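You operate a simulated robot arm through the tools that you are given. There is no shell and no other tool. Be economical: measure what you need, move in short steps, check, and stop when the job is done.

You run a simulated two-armed robot. Do the job below in one go: nothing can be reset, and whatever is moved stays where it is left.

Task
Take the lid off the jar marked "Heavy" on the top of the grey cabinet and lay it down there.

Only the result counts: the job must be done as asked and must still hold three seconds after the hand-in. Knocking over, shifting, dropping, spilling or breaking anything else fails it. Lids that push on must go on centred and level and be pressed home; caps that screw on are set level and turned clockwise until they are tight.

Robot
Two 7-joint arms with two-finger grippers on one trunk, on a base that drives. Base frame: it is fixed to the floor where the robot stands at the start and does not move with it; the origin is under the middle of the robot, x ahead of it, y to its left, z up. Units: m, degrees, N and s.
The left shoulder is at the start at [0.064, 0.216, 1.169], the right one opposite. With the tool pointing down near the work surface each hand reaches from about 0.28 to 0.8 m from the robot's upright axis, wherever it stands, measured 20 degrees to its own side. Payload 3.18 kg a hand.
The TCP of each hand is the grasp point between the finger pads, 0.03 m short of the fingertips. In the tool frame z runs along the fingers and y along their closing line. Largest opening 0.144 m; the body of the gripper starts 0.103 m behind the TCP.
Orientation is that of the tool frame in the base frame, as a unit quaternion [x, y, z, w]. With the fingers straight down and closing along the base's y, the tool's x points along the base's -x, its y along +y and its z along -z.

Tools
- The arms move only by the tool nudge_tool. It takes "left_rows", "right_rows" or both (then of equal length, played together; a hand with none holds still); each is a list that holds one entry, the list of rows, each a list of 7 numbers: the shift along the base's x, y, z in m, then the turn, a rotation vector about the base's x, y, z in rad, then the finger opening in m, from 0 to 0.144. In form: [[[dx, dy, dz, wx, wy, wz, grip], ...]]. A call has 1 to 8 rows; each row shifts and turns the commanded pose from where the row before left it. Each row takes 0.2 s and may step no farther than 0.05 m and 8.6 degrees from the row before; otherwise, or with a gripper value out of range, the whole call is refused. Where a pose cannot be reached the arm comes as near as it can. A force on the tool above 40 N (or 10 N above the force at the start of the call, whichever is more), or a blocked arm, ends the call early, and 0.2 s more pass. The fingers move at their own pace and stop on an object; they squeeze with about 42 N. The grip force told is the motor's: it shows also when the fingers shut on nothing. Time passes only in rows, and 0.2 s behind the last, so rows that do not move let the fingers close. It gives the time, the measured TCP pose, the force on the tool (base axes), the opening and the grip force at its end, in the units of the frame above (readings bear some noise), with the torque about the TCP (base axes, N m) and any sound that the robot's microphone picked up, and new pictures: "show" is both (left out), scene, wrist or none (wrist: the cameras of the hands that moved).
- Cameras (640 x 400 px; columns grow to the right, rows downward): "scene" is now at [0.1447, 0.0179, 1.3564]; the picture's right is [0.19, -0.98, 0.00], its down [-0.60, -0.11, -0.79] and it looks along [0.78, 0.15, -0.61] (base axes); focal length 255 px, centre (320, 200). "left" rides on the left gripper at [0.076, -0.016, -0.143] in its tool frame; the picture's right is [0.21, 0.98, 0.00], its down [-0.84, 0.18, -0.51] and it looks along [-0.50, 0.11, 0.86] (tool axes); focal length 218 px, centre (320, 200). "right" rides on the right gripper at [0.076, 0.016, -0.143] in its tool frame; the picture's right is [-0.21, 0.98, 0.00], its down [-0.84, -0.18, -0.51] and it looks along [-0.50, -0.11, 0.86] (tool axes); focal length 218 px, centre (320, 200). There is no depth. A picture from a camera that has moved, and an enlarged one, comes with that camera's place and axes in the base frame and with its lens.
- lift_body(by): slides the trunk up (or, below 0, down) by that many m; the arms and the scene camera ride with it, the base frame stays. It gives what a move gives, with no picture.
- drive_base(legs): drives the robot by 1 to 6 legs, each [ahead, left, turn to the left] in m, m and degrees, along the robot's own axes; the way and the turn of a leg run together, so that a leg with both is an arc; at most 1.5 m and 180 degrees a leg. The arms and the cameras ride along, it lands a little off, and it stops where it bumps. It gives what a move gives, and a new picture of the scene camera.
- aim_head(pan, tilt): turns the head with the scene camera to pan (to the left, within 80 degrees either way) and tilt (down, from -29 to 69), counted from straight ahead of the robot. It gives what a move gives, and a new picture of the scene camera.
- inspect(camera, box): a new picture of the part [left, top, right, bottom] of that camera's present view, enlarged. It takes no simulated time.
- close_job(): hands the job in; it is judged then, once.

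Go step by step. Nothing tells you exact positions but the pictures and the camera data: compare them with the known pose of the tool, close in by small moves and look again before you grip or let go. The budget is 120 turns and 260 pictures, counting those below and the enlarged ones. Unless the task says otherwise, let go and move clear before handing in, and close with one line.

The tools are called as name(argument=value, ...) on one line, values as JSON. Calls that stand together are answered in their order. nudge_tool: Moves the arms, as the interface text tells. Its arguments: {"type":"object","properties":{"left_rows":{"type":"array","items":{"type":"array","items":{"type":"array","items":{"type":"number"}}}},"right_rows":{"type":"array","items":{"type":"array","items":{"type":"array","items":{"type":"number"}}}},"show":{"type":"string","enum":["both","scene","wrist","none"]}},"required":[]} The other tools are called the same way: lift_body (by) slides the trunk up or down; drive_base (legs) drives the base; aim_head (pan, tilt) turns the head that bears the scene camera; inspect (camera, box) takes an enlarged picture of a part of a camera's view; close_job () hands the job in.

At the start:

```text
time: 0.0
left_position: [0.6115, 0.3372, 1.0854]
left_orientation: [0.0, 1.0, 0.0, 0.0]
left_force: [0.0, 0.0, -0.8]
left_moment: [0.01, -0.01, -0.03]
left_gripper_width: 0.144
left_grip_force: 0.0
right_position: [0.3988, -0.1292, 1.1539]
right_orientation: [0.0, 1.0, 0.0, 0.0]
right_force: [-0.6, 0.2, 0.4]
right_moment: [-0.01, 0.0, 0.0]
right_gripper_width: 0.144
right_grip_force: 0.1
trunk travel left (down, up): [-0.25, 0.119]
robot x, y, heading: [0.0013, -0.0017, -0.0]
head pan, tilt: [10.8, 37.6]
```

scene: 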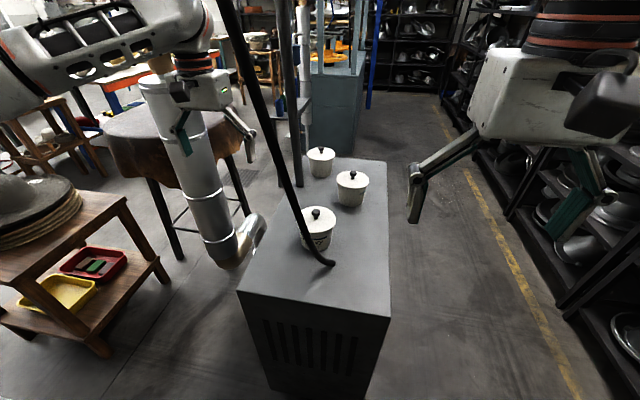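
right: 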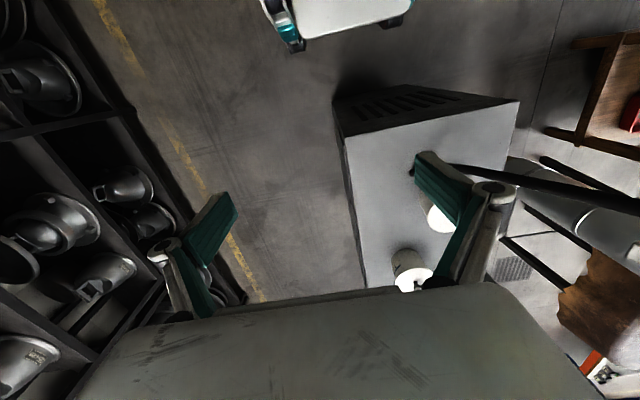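
left: 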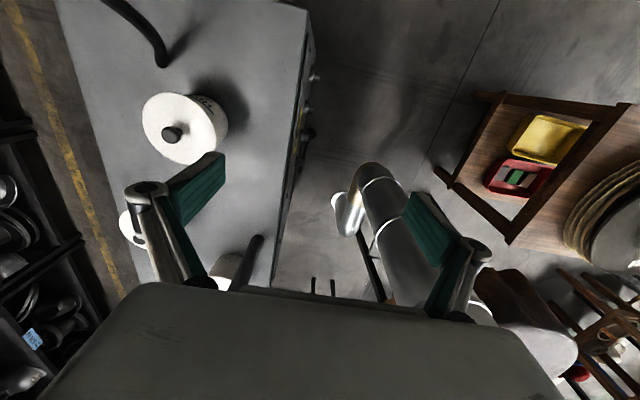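

I see three lidded jars on the grey cabinet, with a dark post or lamp arm in front. I'll enlarge them to read the labels.

inspect(camera="scene", box=[270, 190, 370, 270])

inspect(camera="scene", box=[290, 135, 390, 215])

inspect(camera="left", box=[80, 0, 340, 290])

```text
5.00 times, centred on (320, 230) of scene
camera zoom: at [0.1447, 0.0179, 1.3564], right [0.19, -0.98, 0.0], down [-0.6, -0.11, -0.79], along [0.78, 0.15, -0.61], focal length 1276 px, centre (320, 50)
```

zoom: 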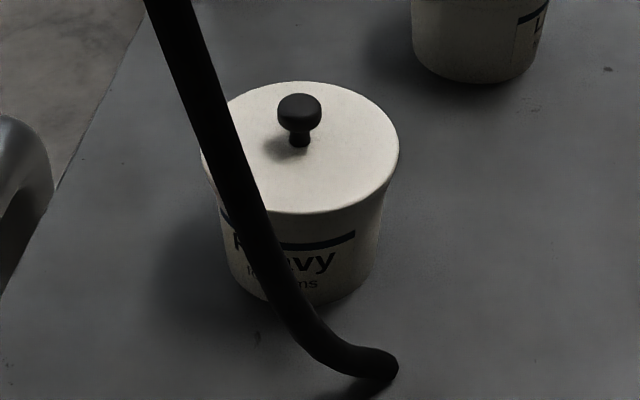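

```text
5.00 times, centred on (340, 175) of scene
camera zoom: at [0.1447, 0.0179, 1.3564], right [0.19, -0.98, 0.0], down [-0.6, -0.11, -0.79], along [0.78, 0.15, -0.61], focal length 1276 px, centre (220, 325)
```

zoom: 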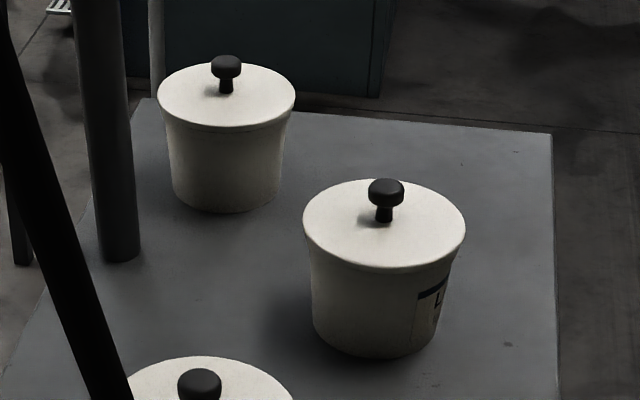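

```text
1.38 times, centred on (210, 145) of left
camera zoom: at [0.5357, 0.3213, 1.2275], right [-0.21, 0.98, 0.0], down [0.84, 0.18, 0.51], along [0.5, 0.11, -0.86], focal length 301 px, centre (472, 276)
```

zoom: 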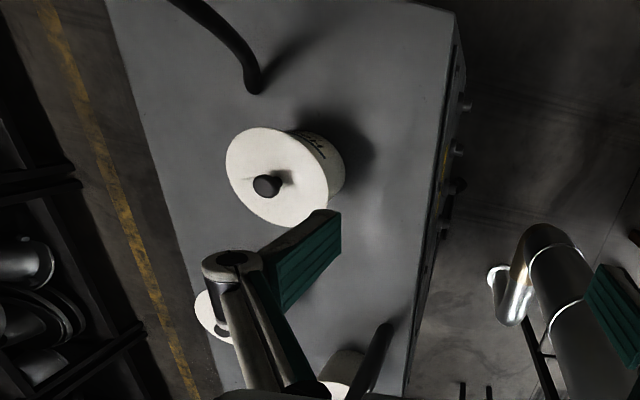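

The near jar is "Heavy", with its knob at about (0.66, 0.13, 0.91). A slanted dark rod stands in front of it, so I'll look at where that rod runs relative to the left arm.

aim_head(pan=25, tilt=0)

aim_head(pan=20, tilt=45)

```text
time: 1.0
left_position: [0.6123, 0.337, 1.0858]
left_orientation: [-0.001, 1.0, -0.001, 0.0]
left_force: [0.5, 0.3, 0.5]
left_moment: [-0.02, -0.01, 0.0]
left_gripper_width: 0.144
left_grip_force: 0.0
right_position: [0.3989, -0.1291, 1.1558]
right_orientation: [0.0, 1.0, 0.001, -0.001]
right_force: [-0.2, 0.7, -0.4]
right_moment: [0.0, 0.0, -0.02]
right_gripper_width: 0.1441
right_grip_force: 0.2
trunk travel left (down, up): [-0.25, 0.119]
robot x, y, heading: [0.0004, -0.0017, -0.2]
head pan, tilt: [25.0, 0.0]
camera scene: at [0.1413, 0.0397, 1.4165], right [0.42, -0.91, 0.0], down [0.0, 0.0, -1.0], along [0.91, 0.42, 0.0], focal length 255 px, centre (320, 200)
```

scene: 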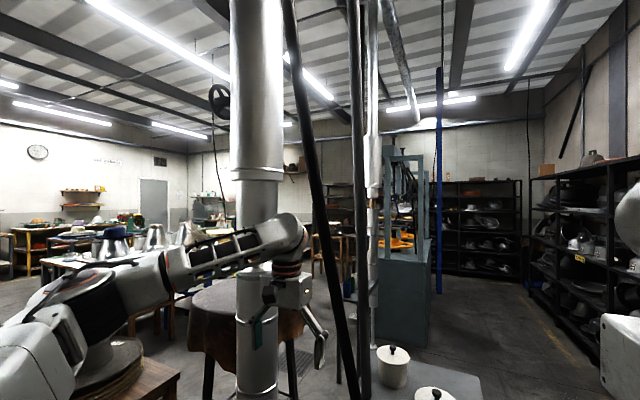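

```text
time: 2.2
left_position: [0.613, 0.3372, 1.0859]
left_orientation: [0.0, 1.0, 0.0, 0.0]
left_force: [-0.5, -0.1, -0.1]
left_moment: [0.01, -0.02, -0.01]
left_gripper_width: 0.1441
left_grip_force: 0.2
right_position: [0.3985, -0.1287, 1.1566]
right_orientation: [0.0, 1.0, 0.0, 0.0]
right_force: [0.0, -0.6, 0.0]
right_moment: [-0.04, -0.03, 0.02]
right_gripper_width: 0.1442
right_grip_force: 0.0
trunk travel left (down, up): [-0.25, 0.119]
robot x, y, heading: [0.0028, 0.0003, 0.1]
head pan, tilt: [20.0, 45.0]
camera scene: at [0.1361, 0.0295, 1.3456], right [0.34, -0.94, 0.0], down [-0.66, -0.24, -0.71], along [0.67, 0.24, -0.71], focal length 255 px, centre (320, 200)
```

scene: 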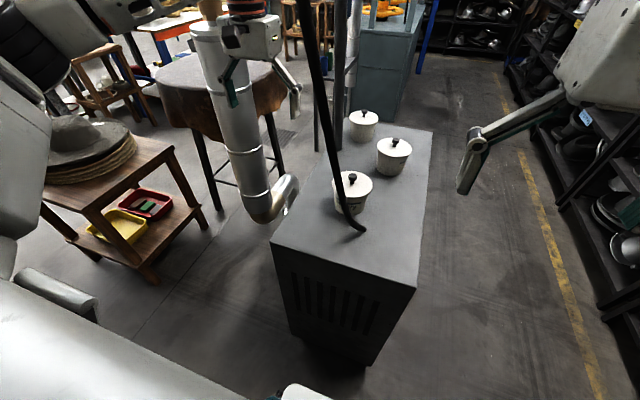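

The rod leans up to the ceiling close to the left arm's path. I'll tuck the left arm back, then drive round to the right side of the cabinet and use the right hand from there.

nudge_tool(left_rows=[[[-0.04, 0, 0, 0, 0, 0, 0.144], [-0.04, 0, 0, 0, 0, 0, 0.1], [-0.04, 0, 0, 0, 0, 0, 0.05], [-0.04, 0, 0, 0, 0, 0, 0.02], [-0.04, 0, 0, 0, 0, 0, 0.02], [-0.04, 0, 0, 0, 0, 0, 0.02]]], show="scene")

aim_head(pan=-40, tilt=35)

```text
time: 3.6
left_position: [0.3728, 0.3363, 1.0866]
left_orientation: [0.0, 1.0, 0.0, 0.001]
left_force: [-1.4, 0.4, -0.1]
left_moment: [0.0, -0.01, 0.0]
left_gripper_width: 0.02
left_grip_force: 0.1
right_position: [0.3973, -0.1283, 1.1558]
right_orientation: [0.001, 1.0, 0.0, 0.0]
right_force: [0.1, -0.6, 1.0]
right_moment: [-0.04, -0.03, -0.03]
right_gripper_width: 0.144
right_grip_force: 0.1
trunk travel left (down, up): [-0.25, 0.119]
robot x, y, heading: [0.0033, 0.0012, 0.1]
head pan, tilt: [20.0, 45.0]
camera scene: at [0.1352, 0.0297, 1.3457], right [0.34, -0.94, 0.0], down [-0.66, -0.24, -0.71], along [0.67, 0.24, -0.71], focal length 255 px, centre (320, 200)
```

scene: 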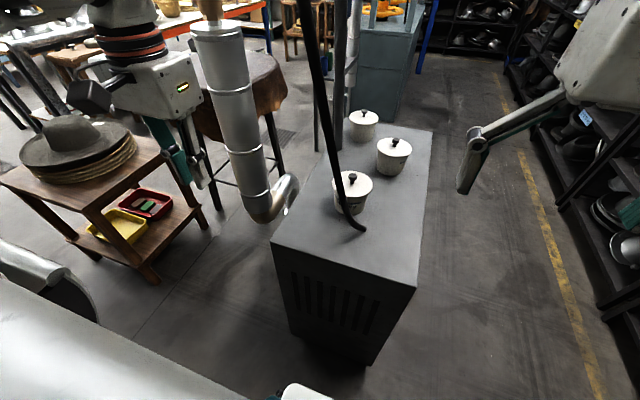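

```text
time: 4.9
left_position: [0.3748, 0.3376, 1.0849]
left_orientation: [0.0, 1.0, 0.0, 0.0]
left_force: [-0.1, 1.3, 0.2]
left_moment: [0.01, 0.01, 0.02]
left_gripper_width: 0.0198
left_grip_force: 0.1
right_position: [0.397, -0.1286, 1.1559]
right_orientation: [0.0, 1.0, 0.0, -0.001]
right_force: [0.2, -0.2, -0.5]
right_moment: [0.02, 0.02, 0.02]
right_gripper_width: 0.1439
right_grip_force: 0.1
trunk travel left (down, up): [-0.25, 0.119]
robot x, y, heading: [-0.0039, 0.0015, -0.0]
head pan, tilt: [-40.0, 35.0]
camera scene: at [0.1272, -0.0548, 1.3604], right [-0.64, -0.77, 0.0], down [-0.44, 0.37, -0.82], along [0.63, -0.53, -0.57], focal length 255 px, centre (320, 200)
```

scene: 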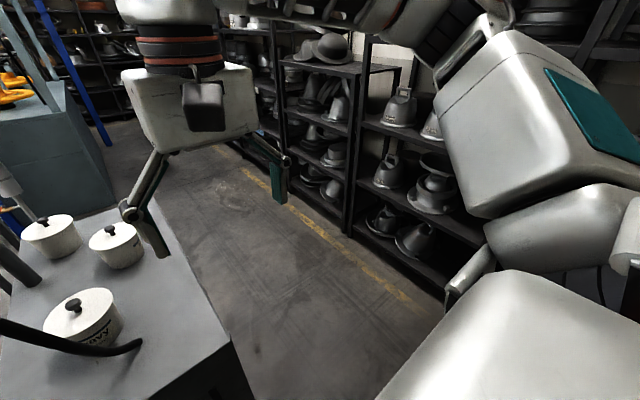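

The aisle on the right is clear, with the shelves at about y = -1.2. I'll move right, go ahead, then turn left.

drive_base(legs=[[0, -0.47, 0], [0.35, 0, 0]])

drive_base(legs=[[0, 0, 35], [0, 0, 35]])

aim_head(pan=-10, tilt=40)

```text
time: 11.4
left_position: [0.7226, -0.1417, 1.0837]
left_orientation: [0.006, 1.0, 0.0, 0.0]
left_force: [-0.2, 0.6, 0.0]
left_moment: [0.02, 0.06, -0.01]
left_gripper_width: 0.0201
left_grip_force: 0.1
right_position: [0.7423, -0.6072, 1.1545]
right_orientation: [0.007, 1.0, 0.001, 0.0]
right_force: [1.1, -0.4, -0.3]
right_moment: [0.0, 0.03, 0.01]
right_gripper_width: 0.1441
right_grip_force: 0.0
trunk travel left (down, up): [-0.25, 0.119]
robot x, y, heading: [0.3452, -0.4772, -0.9]
head pan, tilt: [-40.0, 35.0]
camera scene: at [0.4712, -0.5302, 1.3603], right [-0.65, -0.76, 0.0], down [-0.44, 0.37, -0.82], along [0.62, -0.53, -0.57], focal length 255 px, centre (320, 200)
```

scene: 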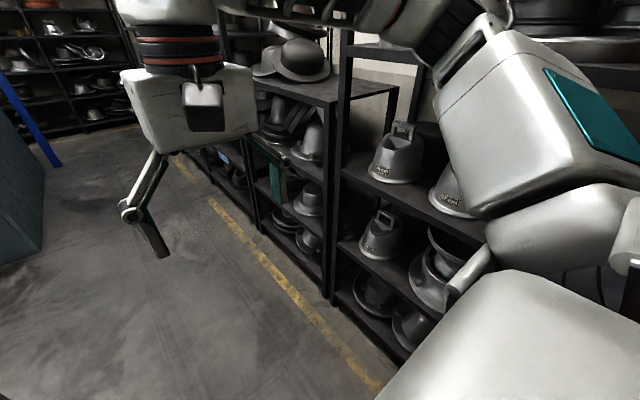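

```text
time: 15.1
left_position: [0.167, -0.0026, 1.0841]
left_orientation: [-0.565, 0.825, 0.001, 0.001]
left_force: [-0.2, -0.3, -0.6]
left_moment: [-0.01, -0.04, -0.04]
left_gripper_width: 0.0198
left_grip_force: 0.1
right_position: [0.6081, -0.1481, 1.1553]
right_orientation: [-0.564, 0.826, 0.0, 0.0]
right_force: [0.7, 0.5, 0.8]
right_moment: [0.03, -0.02, -0.02]
right_gripper_width: 0.144
right_grip_force: 0.0
trunk travel left (down, up): [-0.25, 0.119]
robot x, y, heading: [0.3454, -0.473, 68.5]
head pan, tilt: [-40.0, 35.0]
camera scene: at [0.4413, -0.3722, 1.3604], right [0.48, -0.88, 0.0], down [-0.5, -0.28, -0.82], along [0.72, 0.39, -0.57], focal length 255 px, centre (320, 200)
```

scene: 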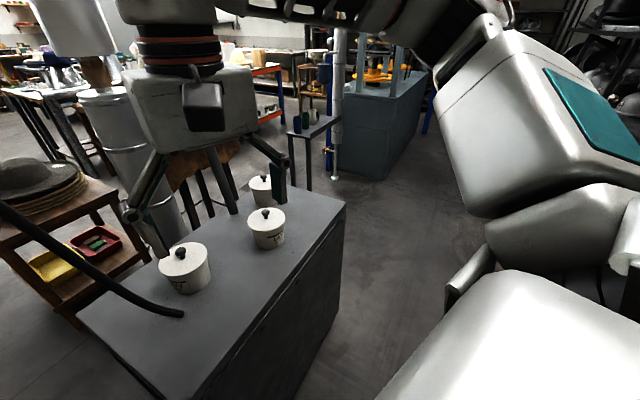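

```text
time: 16.0
left_position: [0.1663, -0.0029, 1.0841]
left_orientation: [-0.564, 0.826, 0.0, 0.001]
left_force: [0.2, -0.4, 0.0]
left_moment: [-0.03, -0.01, -0.01]
left_gripper_width: 0.02
left_grip_force: 0.0
right_position: [0.6089, -0.1495, 1.1552]
right_orientation: [-0.565, 0.825, 0.0, 0.0]
right_force: [0.7, 0.9, -0.4]
right_moment: [0.02, -0.02, -0.01]
right_gripper_width: 0.1438
right_grip_force: 0.1
trunk travel left (down, up): [-0.25, 0.119]
robot x, y, heading: [0.3457, -0.4713, 68.8]
head pan, tilt: [-10.0, 40.0]
camera scene: at [0.4086, -0.342, 1.3528], right [0.85, -0.52, 0.0], down [-0.33, -0.55, -0.77], along [0.4, 0.65, -0.64], focal length 255 px, centre (320, 200)
```

scene: 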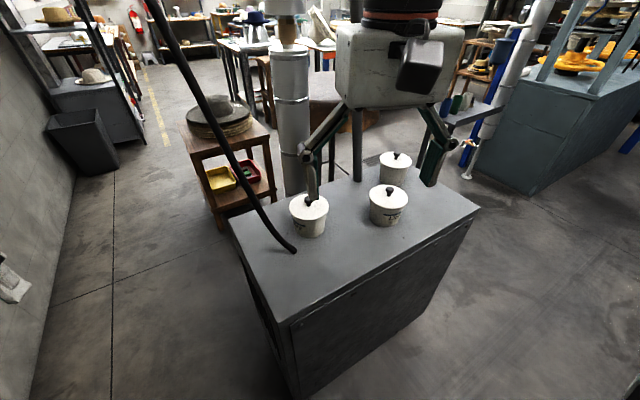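

The knob still measures about (0.662, 0.125, 0.91) from here, and the rod is now well to the left. I'll bring the right hand over the knob, staying high.

nudge_tool(right_rows=[[[0.008, 0.04, -0.01, 0, 0, 0, 0.1], [0.008, 0.04, -0.01, 0, 0, 0, 0.07], [0.008, 0.04, -0.01, 0, 0, 0, 0.07], [0.008, 0.04, -0.01, 0, 0, 0, 0.07], [0.008, 0.04, -0.01, 0, 0, 0, 0.07], [0.008, 0.04, -0.02, 0, 0, 0, 0.07], [0.005, 0.035, -0.02, 0, 0, 0, 0.07]]])

```text
time: 17.6
left_position: [0.1672, -0.0021, 1.0853]
left_orientation: [-0.565, 0.825, 0.001, 0.0]
left_force: [1.0, -0.4, -0.6]
left_moment: [-0.01, 0.0, 0.02]
left_gripper_width: 0.0201
left_grip_force: 0.1
right_position: [0.6591, 0.1172, 1.0698]
right_orientation: [-0.566, 0.825, 0.0, 0.0]
right_force: [0.3, -0.5, 0.5]
right_moment: [0.02, 0.01, -0.02]
right_gripper_width: 0.0701
right_grip_force: 0.0
right hand out of reach, approached as far as the arm can: row 7
trunk travel left (down, up): [-0.25, 0.119]
robot x, y, heading: [0.3434, -0.4707, 68.8]
head pan, tilt: [-10.0, 40.0]
camera scene: at [0.4085, -0.3418, 1.3528], right [0.85, -0.52, 0.0], down [-0.33, -0.55, -0.77], along [0.4, 0.65, -0.64], focal length 255 px, centre (320, 200)
camera right: at [0.6166, 0.0518, 1.2129], right [-0.84, 0.55, 0.0], down [0.47, 0.72, 0.51], along [0.28, 0.42, -0.86], focal length 218 px, centre (320, 200)
```

scene: 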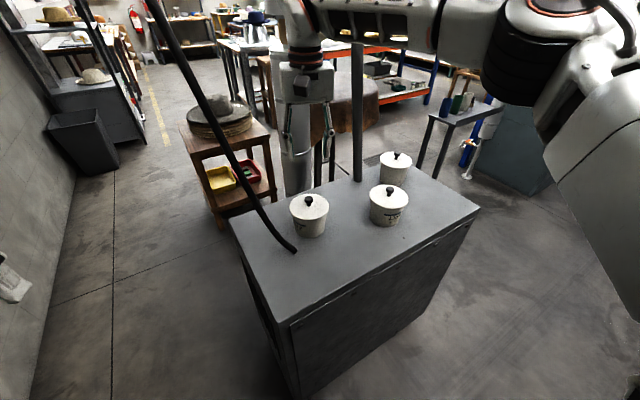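
right: 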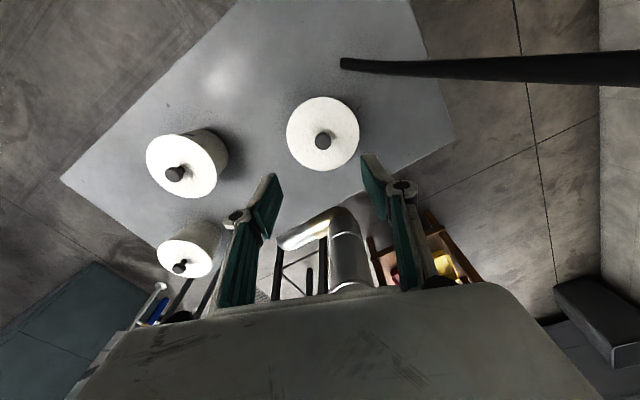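

The hand is above the knob (about 0.660, 0.124) but at its reach limit, so I'll lower the trunk a little.

lift_body(by=-0.07)

nudge_tool(right_rows=[[[0.001, 0.006, 0, 0, 0, 0, 0.06], [0, 0, 0, 0, 0, 0, 0.06]]])

```text
time: 18.7
left_position: [0.1662, -0.0037, 1.0165]
left_orientation: [-0.565, 0.825, 0.001, 0.002]
left_force: [-0.3, 0.0, 0.3]
left_moment: [0.02, 0.0, 0.02]
left_gripper_width: 0.0202
left_grip_force: 0.0
right_position: [0.6599, 0.1156, 1.0027]
right_orientation: [-0.564, 0.825, 0.001, 0.001]
right_force: [0.4, -0.1, 1.1]
right_moment: [0.06, -0.01, 0.0]
right_gripper_width: 0.07
right_grip_force: 0.0
trunk travel left (down, up): [-0.18, 0.189]
robot x, y, heading: [0.3485, -0.4746, 68.5]
head pan, tilt: [-10.0, 40.0]
```

```text
time: 19.3
left_position: [0.1654, -0.0027, 1.014]
left_orientation: [-0.565, 0.825, 0.001, 0.001]
left_force: [1.1, 0.2, -1.1]
left_moment: [-0.03, -0.03, -0.01]
left_gripper_width: 0.0197
left_grip_force: 0.2
right_position: [0.6606, 0.1221, 1.0001]
right_orientation: [-0.564, 0.826, -0.001, 0.0]
right_force: [0.8, -0.4, -0.6]
right_moment: [0.0, 0.0, -0.01]
right_gripper_width: 0.0603
right_grip_force: 0.1
trunk travel left (down, up): [-0.18, 0.189]
robot x, y, heading: [0.3406, -0.4751, 68.4]
head pan, tilt: [-10.0, 40.0]
camera scene: at [0.4273, -0.2939, 1.2793], right [0.85, -0.52, 0.0], down [-0.33, -0.55, -0.77], along [0.4, 0.65, -0.64], focal length 255 px, centre (320, 200)
camera right: at [0.6177, 0.0569, 1.1428], right [-0.84, 0.55, 0.0], down [0.47, 0.72, 0.51], along [0.28, 0.42, -0.86], focal length 218 px, centre (320, 200)
```

scene: 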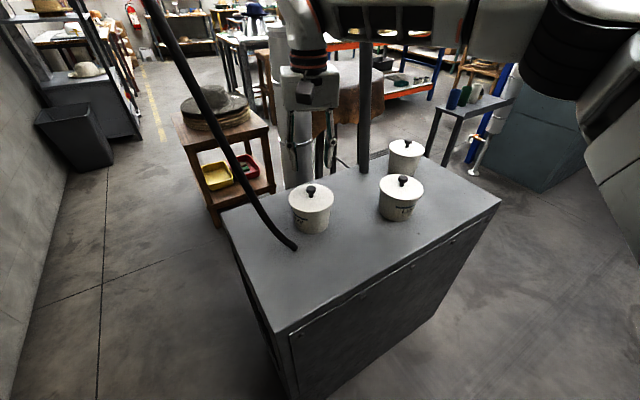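
right: 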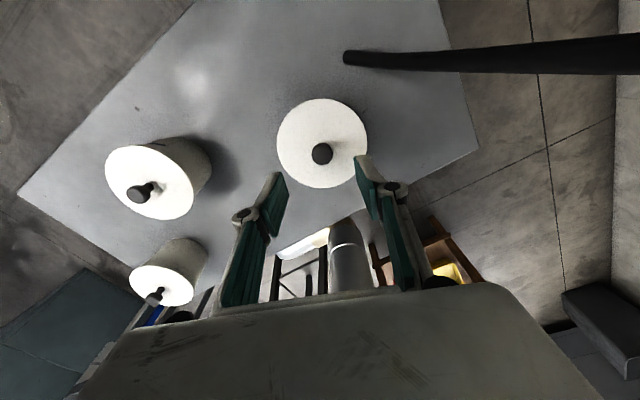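

The knob measures about (0.659, 0.122) and the hand is centred over it. I'll go down partway and check.

nudge_tool(right_rows=[[[-0.001, 0, -0.02, 0, 0, 0, 0.06], [0, 0, -0.02, 0, 0, 0, 0.06], [0, 0, -0.02, 0, 0, 0, 0.06], [0, 0, 0, 0, 0, 0, 0.06]]])

inspect(camera="scene", box=[270, 140, 370, 240])

```text
time: 20.3
left_position: [0.1661, -0.0032, 1.0158]
left_orientation: [-0.565, 0.825, 0.0, 0.0]
left_force: [0.0, 0.1, 0.3]
left_moment: [0.04, 0.01, -0.01]
left_gripper_width: 0.0202
left_grip_force: 0.0
right_position: [0.66, 0.1223, 0.942]
right_orientation: [-0.564, 0.826, 0.0, 0.0]
right_force: [1.0, -0.3, 0.0]
right_moment: [0.02, 0.0, -0.04]
right_gripper_width: 0.0601
right_grip_force: 0.1
trunk travel left (down, up): [-0.18, 0.189]
robot x, y, heading: [0.3437, -0.4722, 68.9]
head pan, tilt: [-10.0, 40.0]
camera scene: at [0.4271, -0.2941, 1.2794], right [0.85, -0.52, 0.0], down [-0.33, -0.55, -0.77], along [0.4, 0.65, -0.64], focal length 255 px, centre (320, 200)
camera right: at [0.6166, 0.0572, 1.0827], right [-0.84, 0.55, 0.0], down [0.47, 0.72, 0.51], along [0.28, 0.42, -0.86], focal length 218 px, centre (320, 200)
```

scene: 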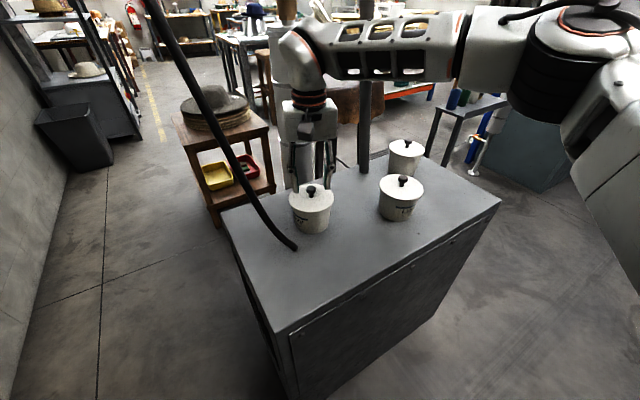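
right: 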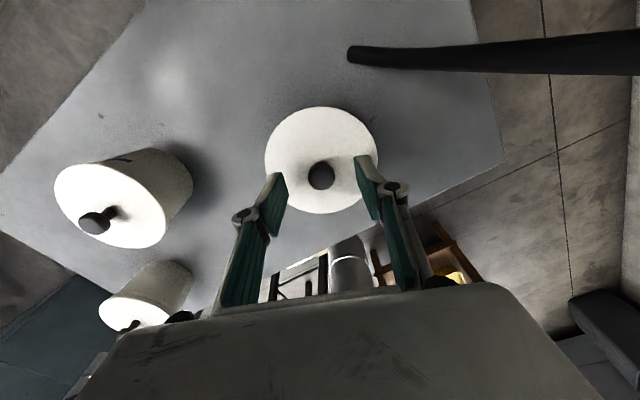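

```text
4.00 times, centred on (320, 190) of scene
camera zoom: at [0.4271, -0.2941, 1.2794], right [0.85, -0.52, 0.0], down [-0.33, -0.55, -0.77], along [0.4, 0.65, -0.64], focal length 1021 px, centre (320, 240)
```

zoom: 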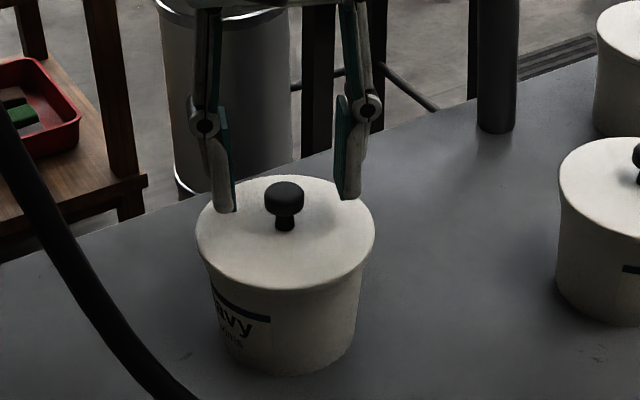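

The fingertips straddle the knob at about mid-head height and are centred. I'll lower about 2 cm and close.

nudge_tool(right_rows=[[[-0.001, -0.001, -0.01, 0, 0, 0, 0.06], [0, 0, -0.008, 0, 0, 0, 0.06], [0, 0, 0, 0, 0, 0, 0.06]]], show="none")

inspect(camera="scene", box=[285, 150, 345, 210])

```text
time: 21.1
left_position: [0.1663, -0.0034, 1.0144]
left_orientation: [-0.566, 0.825, 0.001, 0.001]
left_force: [0.1, -0.5, -0.5]
left_moment: [-0.03, 0.03, 0.01]
left_gripper_width: 0.0201
left_grip_force: 0.1
right_position: [0.6586, 0.1231, 0.9212]
right_orientation: [-0.564, 0.826, 0.001, -0.001]
right_force: [-0.2, 1.2, 0.1]
right_moment: [0.0, -0.03, 0.0]
right_gripper_width: 0.0599
right_grip_force: 0.0
trunk travel left (down, up): [-0.18, 0.189]
robot x, y, heading: [0.3423, -0.4715, 68.7]
head pan, tilt: [-10.0, 40.0]
```

```text
6.67 times, centred on (315, 180) of scene
camera zoom: at [0.4272, -0.2939, 1.2793], right [0.85, -0.52, 0.0], down [-0.33, -0.55, -0.77], along [0.4, 0.65, -0.64], focal length 1702 px, centre (353, 333)
```

zoom: 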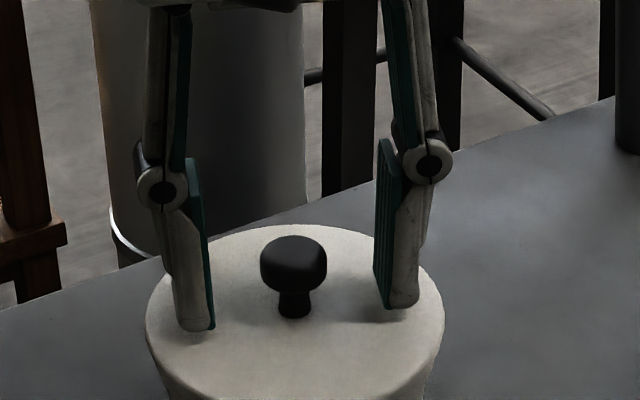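

The fingers are centred on the knob, just above the lid. Closing now.

nudge_tool(right_rows=[[[0, 0, 0, 0, 0, 0, 0.03], [0, 0, 0, 0, 0, 0, 0.015], [0, 0, 0, 0, 0, 0, 0.005], [0, 0, 0, 0, 0, 0, 0.0]]], show="none")

inspect(camera="scene", box=[285, 150, 345, 210])

```text
time: 22.1
left_position: [0.1655, -0.002, 1.0155]
left_orientation: [-0.565, 0.825, 0.0, 0.0]
left_force: [0.2, 0.0, -0.4]
left_moment: [-0.02, -0.01, -0.01]
left_gripper_width: 0.0201
left_grip_force: 0.1
right_position: [0.6593, 0.1231, 0.9208]
right_orientation: [-0.565, 0.825, 0.0, 0.0]
right_force: [0.2, 1.0, -0.2]
right_moment: [0.02, 0.02, -0.04]
right_gripper_width: 0.021
right_grip_force: 42.1
trunk travel left (down, up): [-0.18, 0.189]
robot x, y, heading: [0.3434, -0.4762, 69.1]
head pan, tilt: [-10.0, 40.0]
heard: snap
```

```text
6.67 times, centred on (315, 180) of scene
camera zoom: at [0.4273, -0.2938, 1.2793], right [0.85, -0.52, 0.0], down [-0.33, -0.55, -0.77], along [0.4, 0.65, -0.64], focal length 1702 px, centre (353, 333)
```

zoom: 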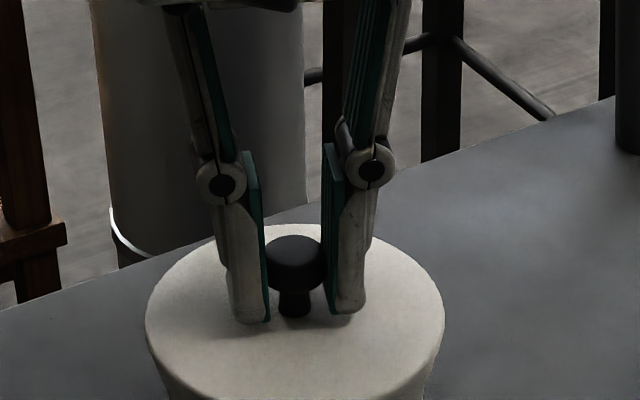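

The knob is gripped (0.021 m, 42 N), though the microphone picked up a snap. I'll lift slowly and watch the force and whether the jar follows.

nudge_tool(right_rows=[[[0, 0, 0.004, 0, 0, 0, 0.0], [0, 0, 0.004, 0, 0, 0, 0.0]]], show="none")

inspect(camera="scene", box=[270, 140, 370, 240])

```text
time: 22.7
left_position: [0.1667, -0.0031, 1.015]
left_orientation: [-0.565, 0.825, 0.001, 0.0]
left_force: [-0.2, -0.1, 0.1]
left_moment: [0.03, 0.0, 0.01]
left_gripper_width: 0.0201
left_grip_force: 0.0
right_position: [0.6596, 0.1206, 0.93]
right_orientation: [-0.565, 0.825, 0.0, 0.0]
right_force: [-0.2, 1.0, -1.6]
right_moment: [-0.03, -0.03, -0.02]
right_gripper_width: 0.0212
right_grip_force: 41.8
trunk travel left (down, up): [-0.18, 0.189]
robot x, y, heading: [0.3461, -0.474, 68.6]
head pan, tilt: [-10.0, 40.0]
```

```text
4.00 times, centred on (320, 190) of scene
camera zoom: at [0.4273, -0.2939, 1.2793], right [0.85, -0.52, 0.0], down [-0.33, -0.55, -0.77], along [0.4, 0.65, -0.64], focal length 1021 px, centre (320, 240)
```

zoom: 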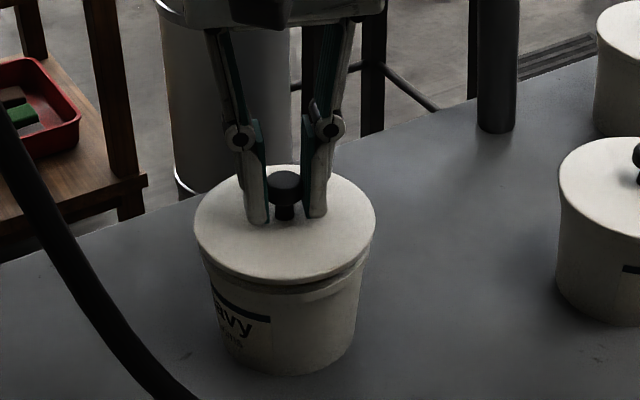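

The lid is lifting freely, leaves the jar in place and weighs under 2 N. I'll keep raising it.

nudge_tool(right_rows=[[[0, 0, 0.01, 0, 0, 0, 0.0], [0, 0, 0.015, 0, 0, 0, 0.0], [0, 0, 0.02, 0, 0, 0, 0.0], [0, 0, 0.02, 0, 0, 0, 0.0]]])

inspect(camera="scene", box=[260, 130, 440, 300])

```text
time: 23.7
left_position: [0.1664, -0.0036, 1.0141]
left_orientation: [-0.565, 0.825, 0.001, 0.001]
left_force: [-0.6, -0.1, 0.2]
left_moment: [0.0, -0.03, 0.01]
left_gripper_width: 0.02
left_grip_force: 0.1
right_position: [0.6595, 0.1216, 0.9947]
right_orientation: [-0.565, 0.825, 0.0, 0.0]
right_force: [0.1, 0.6, 0.1]
right_moment: [-0.01, -0.01, 0.0]
right_gripper_width: 0.0212
right_grip_force: 41.9
trunk travel left (down, up): [-0.18, 0.189]
robot x, y, heading: [0.3449, -0.4709, 68.6]
head pan, tilt: [-10.0, 40.0]
camera scene: at [0.4271, -0.2942, 1.2794], right [0.85, -0.52, 0.0], down [-0.33, -0.55, -0.77], along [0.4, 0.65, -0.64], focal length 255 px, centre (320, 200)
camera right: at [0.616, 0.0561, 1.1375], right [-0.84, 0.55, 0.0], down [0.47, 0.72, 0.51], along [0.28, 0.42, -0.86], focal length 218 px, centre (320, 200)
```

scene: 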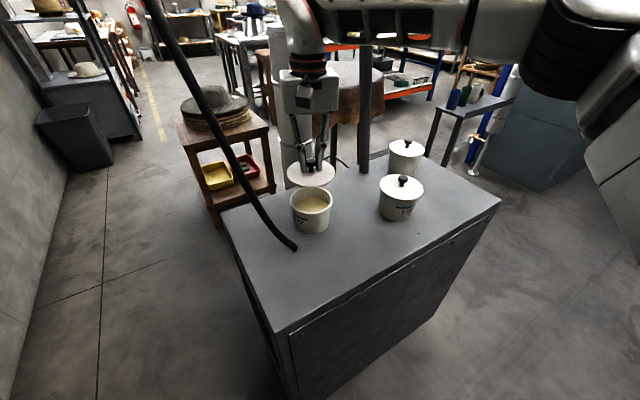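
right: 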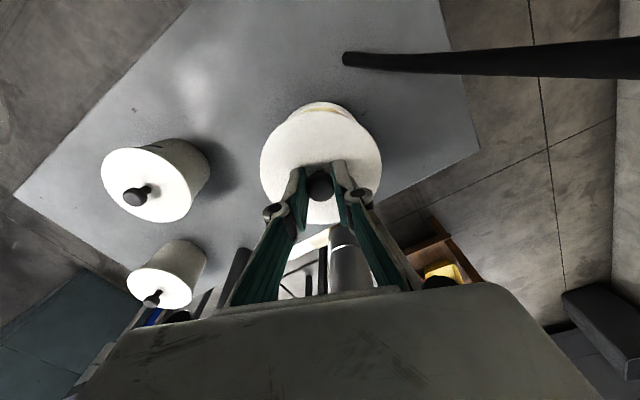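

```text
2.35 times, centred on (350, 215) of scene
camera zoom: at [0.4271, -0.2942, 1.2794], right [0.85, -0.52, 0.0], down [-0.33, -0.55, -0.77], along [0.4, 0.65, -0.64], focal length 601 px, centre (249, 165)
```

zoom: 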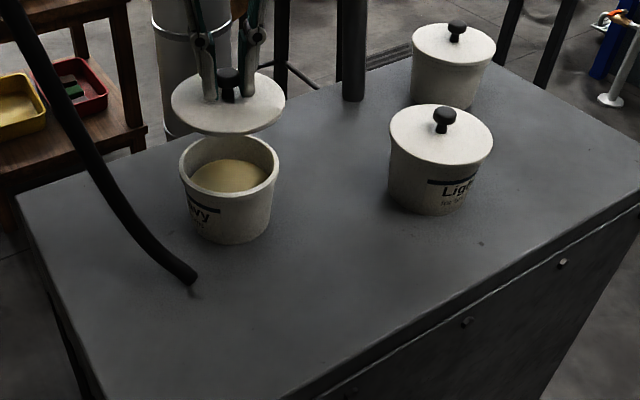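

The lid is off and clear. The free spot is around (0.72, 0.00), between the near edge and the other jars. I'll carry it there and then go down.

nudge_tool(right_rows=[[[0.006, -0.03, 0, 0, 0, 0, 0.0], [0.018, -0.03, 0, 0, 0, 0, 0.0], [0.018, -0.03, 0, 0, 0, 0, 0.0], [0.018, -0.032, 0, 0, 0, 0, 0.0], [0, 0, -0.03, 0, 0, 0, 0], [0, 0, -0.03, 0, 0, 0, 0], [0, 0, -0.03, 0, 0, 0, 0], [0, 0, 0, 0, 0, 0, 0]]])

inspect(camera="scene", box=[260, 130, 440, 300])

```text
time: 25.5
left_position: [0.166, -0.0043, 1.0159]
left_orientation: [-0.565, 0.825, 0.001, 0.001]
left_force: [0.2, 0.0, 0.2]
left_moment: [0.02, -0.02, 0.07]
left_gripper_width: 0.0197
left_grip_force: 0.1
right_position: [0.7205, -0.0, 0.9074]
right_orientation: [-0.564, 0.826, 0.0, 0.001]
right_force: [0.4, -0.3, -0.3]
right_moment: [0.03, 0.01, -0.02]
right_gripper_width: 0.0213
right_grip_force: 42.0
trunk travel left (down, up): [-0.18, 0.189]
robot x, y, heading: [0.3468, -0.473, 68.7]
head pan, tilt: [-10.0, 40.0]
camera scene: at [0.4271, -0.2943, 1.2795], right [0.85, -0.52, 0.0], down [-0.33, -0.55, -0.77], along [0.4, 0.65, -0.64], focal length 255 px, centre (320, 200)
camera right: at [0.6772, -0.0655, 1.049], right [-0.84, 0.55, 0.0], down [0.47, 0.72, 0.51], along [0.28, 0.42, -0.86], focal length 218 px, centre (320, 200)
```

scene: 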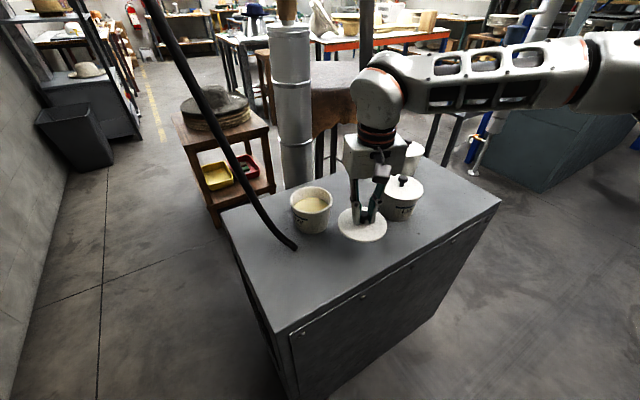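
right: 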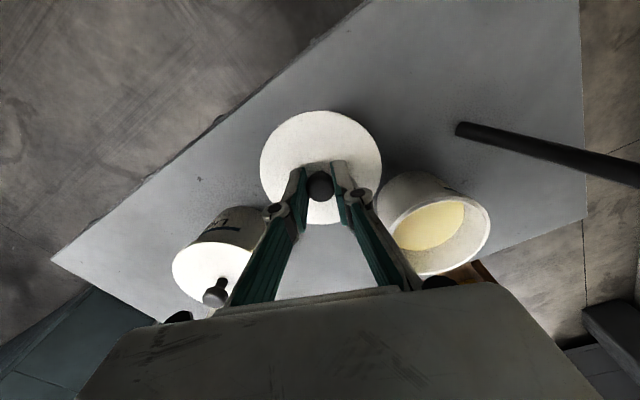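

```text
2.35 times, centred on (350, 215) of scene
camera zoom: at [0.4271, -0.2943, 1.2795], right [0.85, -0.52, 0.0], down [-0.33, -0.55, -0.77], along [0.4, 0.65, -0.64], focal length 601 px, centre (249, 165)
```

zoom: 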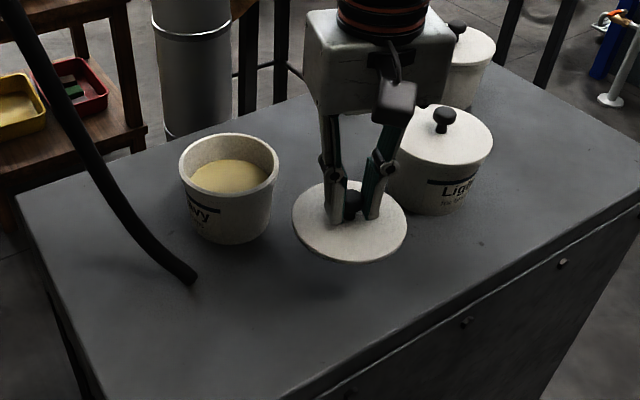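

The lid is over clear cabinet top, about 5–7 cm up. I'll lower it in shrinking steps and watch for contact.

nudge_tool(right_rows=[[[0, 0, -0.015, 0, 0, 0, 0], [0, 0, -0.015, 0, 0, 0, 0], [0, 0, -0.008, 0, 0, 0, 0], [0, 0, -0.005, 0, 0, 0, 0], [0, 0, 0, 0, 0, 0, 0]]], show="none")

inspect(camera="scene", box=[310, 170, 430, 270])

```text
time: 26.7
left_position: [0.166, -0.0038, 1.0161]
left_orientation: [-0.565, 0.825, 0.0, 0.001]
left_force: [-0.1, 0.1, 0.2]
left_moment: [-0.01, -0.02, -0.03]
left_gripper_width: 0.02
left_grip_force: 0.0
right_position: [0.7193, 0.0005, 0.8614]
right_orientation: [-0.564, 0.826, 0.001, 0.001]
right_force: [0.2, -0.7, 0.0]
right_moment: [-0.01, 0.0, 0.0]
right_gripper_width: 0.0214
right_grip_force: 41.8
trunk travel left (down, up): [-0.18, 0.189]
robot x, y, heading: [0.3438, -0.4716, 68.5]
head pan, tilt: [-10.0, 40.0]
```

```text
4.00 times, centred on (370, 220) of scene
camera zoom: at [0.4273, -0.2939, 1.2793], right [0.85, -0.52, 0.0], down [-0.33, -0.55, -0.77], along [0.4, 0.65, -0.64], focal length 1021 px, centre (120, 120)
```

zoom: 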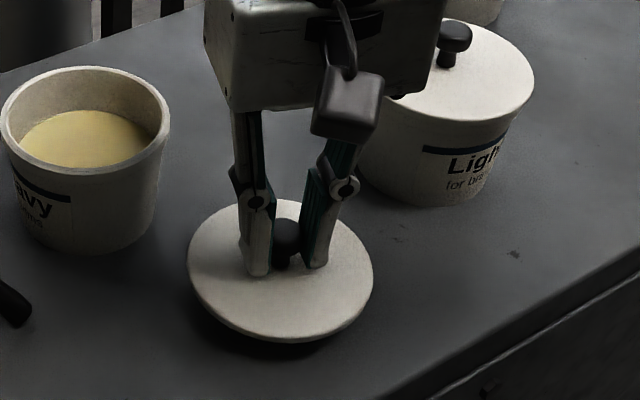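

The lid is just above the surface. I'll keep lowering in fine steps.

nudge_tool(right_rows=[[[0, 0, -0.004, 0, 0, 0, 0], [0, 0, -0.003, 0, 0, 0, 0], [0, 0, -0.003, 0, 0, 0, 0], [0, 0, 0, 0, 0, 0, 0]]], show="none")

inspect(camera="scene", box=[310, 170, 430, 270])

```text
time: 27.7
left_position: [0.1662, -0.0035, 1.0152]
left_orientation: [-0.565, 0.825, 0.0, 0.0]
left_force: [-0.2, 0.2, 0.3]
left_moment: [0.02, 0.02, -0.01]
left_gripper_width: 0.0202
left_grip_force: 0.1
right_position: [0.7204, 0.0009, 0.8512]
right_orientation: [-0.565, 0.825, 0.001, 0.0]
right_force: [-0.2, 0.2, -0.3]
right_moment: [-0.02, 0.0, 0.01]
right_gripper_width: 0.0212
right_grip_force: 42.0
trunk travel left (down, up): [-0.18, 0.189]
robot x, y, heading: [0.3422, -0.4738, 68.5]
head pan, tilt: [-10.0, 40.0]
```

```text
4.00 times, centred on (370, 220) of scene
camera zoom: at [0.4273, -0.2939, 1.2793], right [0.85, -0.52, 0.0], down [-0.33, -0.55, -0.77], along [0.4, 0.65, -0.64], focal length 1021 px, centre (120, 120)
```

zoom: 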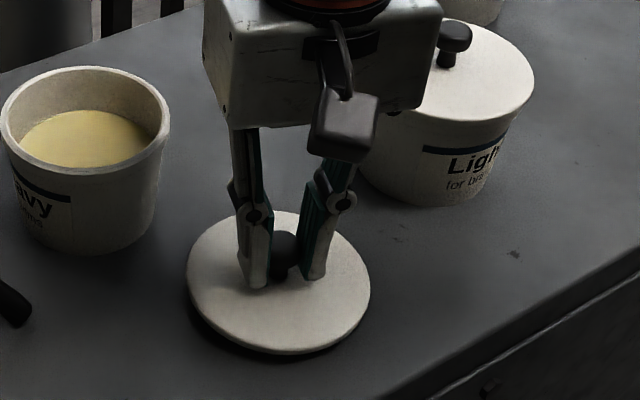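

nudge_tool(right_rows=[[[0, 0, -0.003, 0, 0, 0, 0], [0, 0, -0.002, 0, 0, 0, 0], [0, 0, -0.002, 0, 0, 0, 0], [0, 0, 0, 0, 0, 0, 0]]], show="none")

inspect(camera="scene", box=[310, 170, 430, 270])

```text
time: 28.7
left_position: [0.166, -0.0032, 1.0152]
left_orientation: [-0.565, 0.825, 0.0, 0.0]
left_force: [-0.2, 0.6, 0.3]
left_moment: [-0.01, 0.02, 0.0]
left_gripper_width: 0.0199
left_grip_force: 0.0
right_position: [0.7207, -0.0004, 0.8444]
right_orientation: [-0.563, 0.826, 0.0, -0.001]
right_force: [0.9, -0.9, -0.3]
right_moment: [0.0, -0.02, -0.02]
right_gripper_width: 0.0213
right_grip_force: 42.0
trunk travel left (down, up): [-0.18, 0.189]
robot x, y, heading: [0.3431, -0.4719, 68.5]
head pan, tilt: [-10.0, 40.0]
```

```text
4.00 times, centred on (370, 220) of scene
camera zoom: at [0.4273, -0.2938, 1.2793], right [0.85, -0.52, 0.0], down [-0.33, -0.55, -0.77], along [0.4, 0.65, -0.64], focal length 1021 px, centre (120, 120)
```

zoom: 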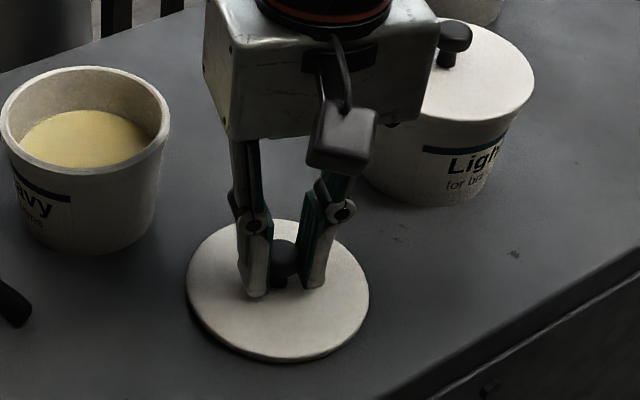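

nudge_tool(right_rows=[[[0, 0, -0.002, 0, 0, 0, 0], [0, 0, -0.002, 0, 0, 0, 0], [0, 0, 0, 0, 0, 0, 0]]], show="none")

inspect(camera="scene", box=[340, 200, 420, 270])

```text
time: 29.5
left_position: [0.1663, -0.0043, 1.0157]
left_orientation: [-0.564, 0.826, 0.001, 0.002]
left_force: [-0.4, -0.5, 0.7]
left_moment: [0.03, -0.02, 0.0]
left_gripper_width: 0.0201
left_grip_force: 0.0
right_position: [0.7179, -0.0001, 0.8425]
right_orientation: [-0.564, 0.826, 0.001, 0.001]
right_force: [2.5, 0.7, 13.8]
right_moment: [-0.13, 0.01, 0.0]
right_gripper_width: 0.0215
right_grip_force: 42.2
trunk travel left (down, up): [-0.18, 0.189]
robot x, y, heading: [0.3431, -0.4765, 68.7]
head pan, tilt: [-10.0, 40.0]
```

```text
5.71 times, centred on (380, 235) of scene
camera zoom: at [0.4268, -0.2948, 1.2798], right [0.85, -0.52, 0.0], down [-0.33, -0.55, -0.77], along [0.4, 0.66, -0.64], focal length 1459 px, centre (-23, 0)
```

zoom: 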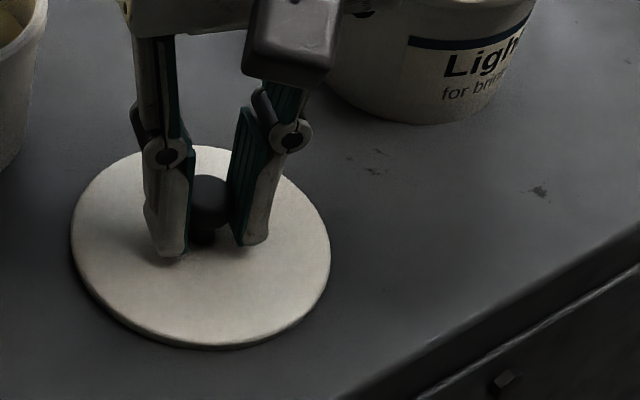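

Contact (about 14 N). I'll ease up 1 mm, open the fingers moderately and rise straight up.

nudge_tool(right_rows=[[[0, 0, 0.0015, 0, 0, 0, 0.0], [0, 0, 0, 0, 0, 0, 0.03], [0, 0, 0, 0, 0, 0, 0.06], [0, 0, 0, 0, 0, 0, 0.06], [0, 0, 0.02, 0, 0, 0, 0.06], [0, 0, 0.03, 0, 0, 0, 0.06], [0, 0, 0.04, 0, 0, 0, 0.06], [0, 0, 0.04, 0, 0, 0, 0.06]]])

inspect(camera="scene", box=[270, 150, 440, 270])

```text
time: 31.3
left_position: [0.1662, -0.0031, 1.016]
left_orientation: [-0.565, 0.825, 0.001, 0.001]
left_force: [0.0, 0.0, 0.4]
left_moment: [0.03, 0.01, -0.02]
left_gripper_width: 0.0202
left_grip_force: 0.1
right_position: [0.719, 0.0019, 0.973]
right_orientation: [-0.565, 0.825, 0.0, 0.0]
right_force: [0.2, 0.3, 0.1]
right_moment: [0.03, -0.03, 0.02]
right_gripper_width: 0.0598
right_grip_force: 0.1
trunk travel left (down, up): [-0.18, 0.189]
robot x, y, heading: [0.3419, -0.4743, 68.9]
head pan, tilt: [-10.0, 40.0]
camera scene: at [0.4268, -0.2945, 1.2795], right [0.85, -0.52, 0.0], down [-0.33, -0.55, -0.77], along [0.4, 0.66, -0.64], focal length 255 px, centre (320, 200)
camera right: at [0.6749, -0.0651, 1.1148], right [-0.84, 0.55, 0.0], down [0.47, 0.72, 0.51], along [0.28, 0.43, -0.86], focal length 218 px, centre (320, 200)
```

scene: 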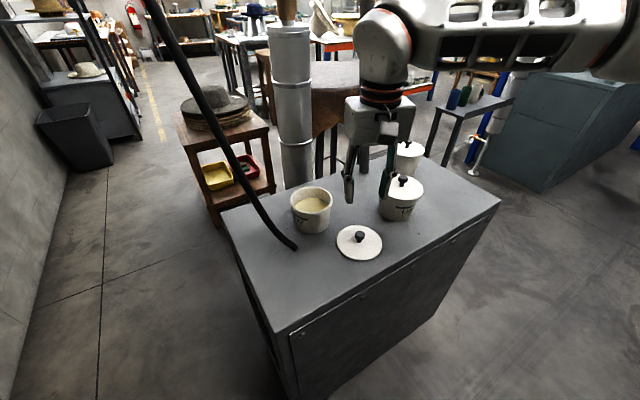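
right: 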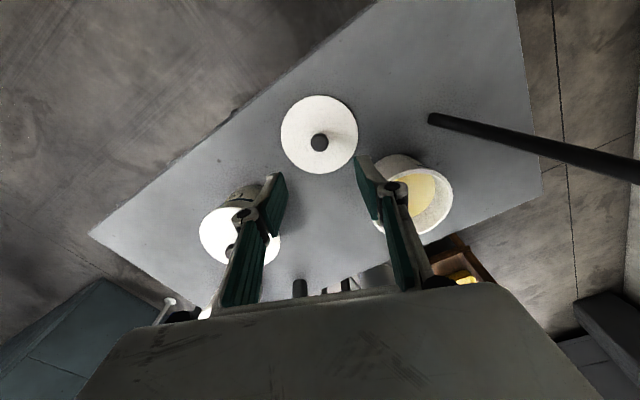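

```text
3.33 times, centred on (355, 210) of scene
camera zoom: at [0.4268, -0.2945, 1.2795], right [0.85, -0.52, 0.0], down [-0.33, -0.55, -0.77], along [0.4, 0.66, -0.64], focal length 851 px, centre (203, 167)
```

zoom: 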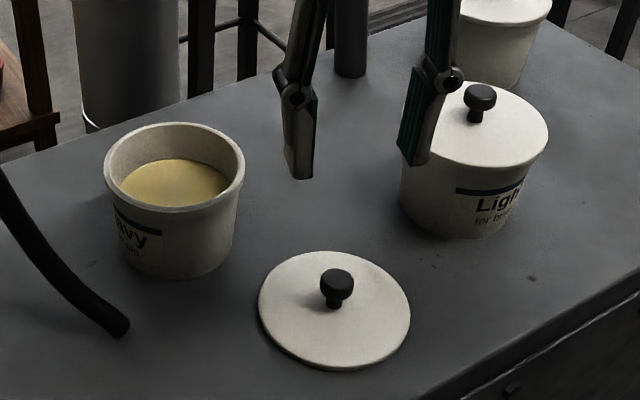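

The lid lies flat on the cabinet top, the jar stands undisturbed and the hand is well clear, so I'm handing in.

close_job()

```text
The job is handed in.
```

The lid of the "Heavy" jar is off and lying flat, knob up, on top of the grey cabinet. In the last pictures the jars and the rod stood where they were, and the hand was clear of everything when I handed in.
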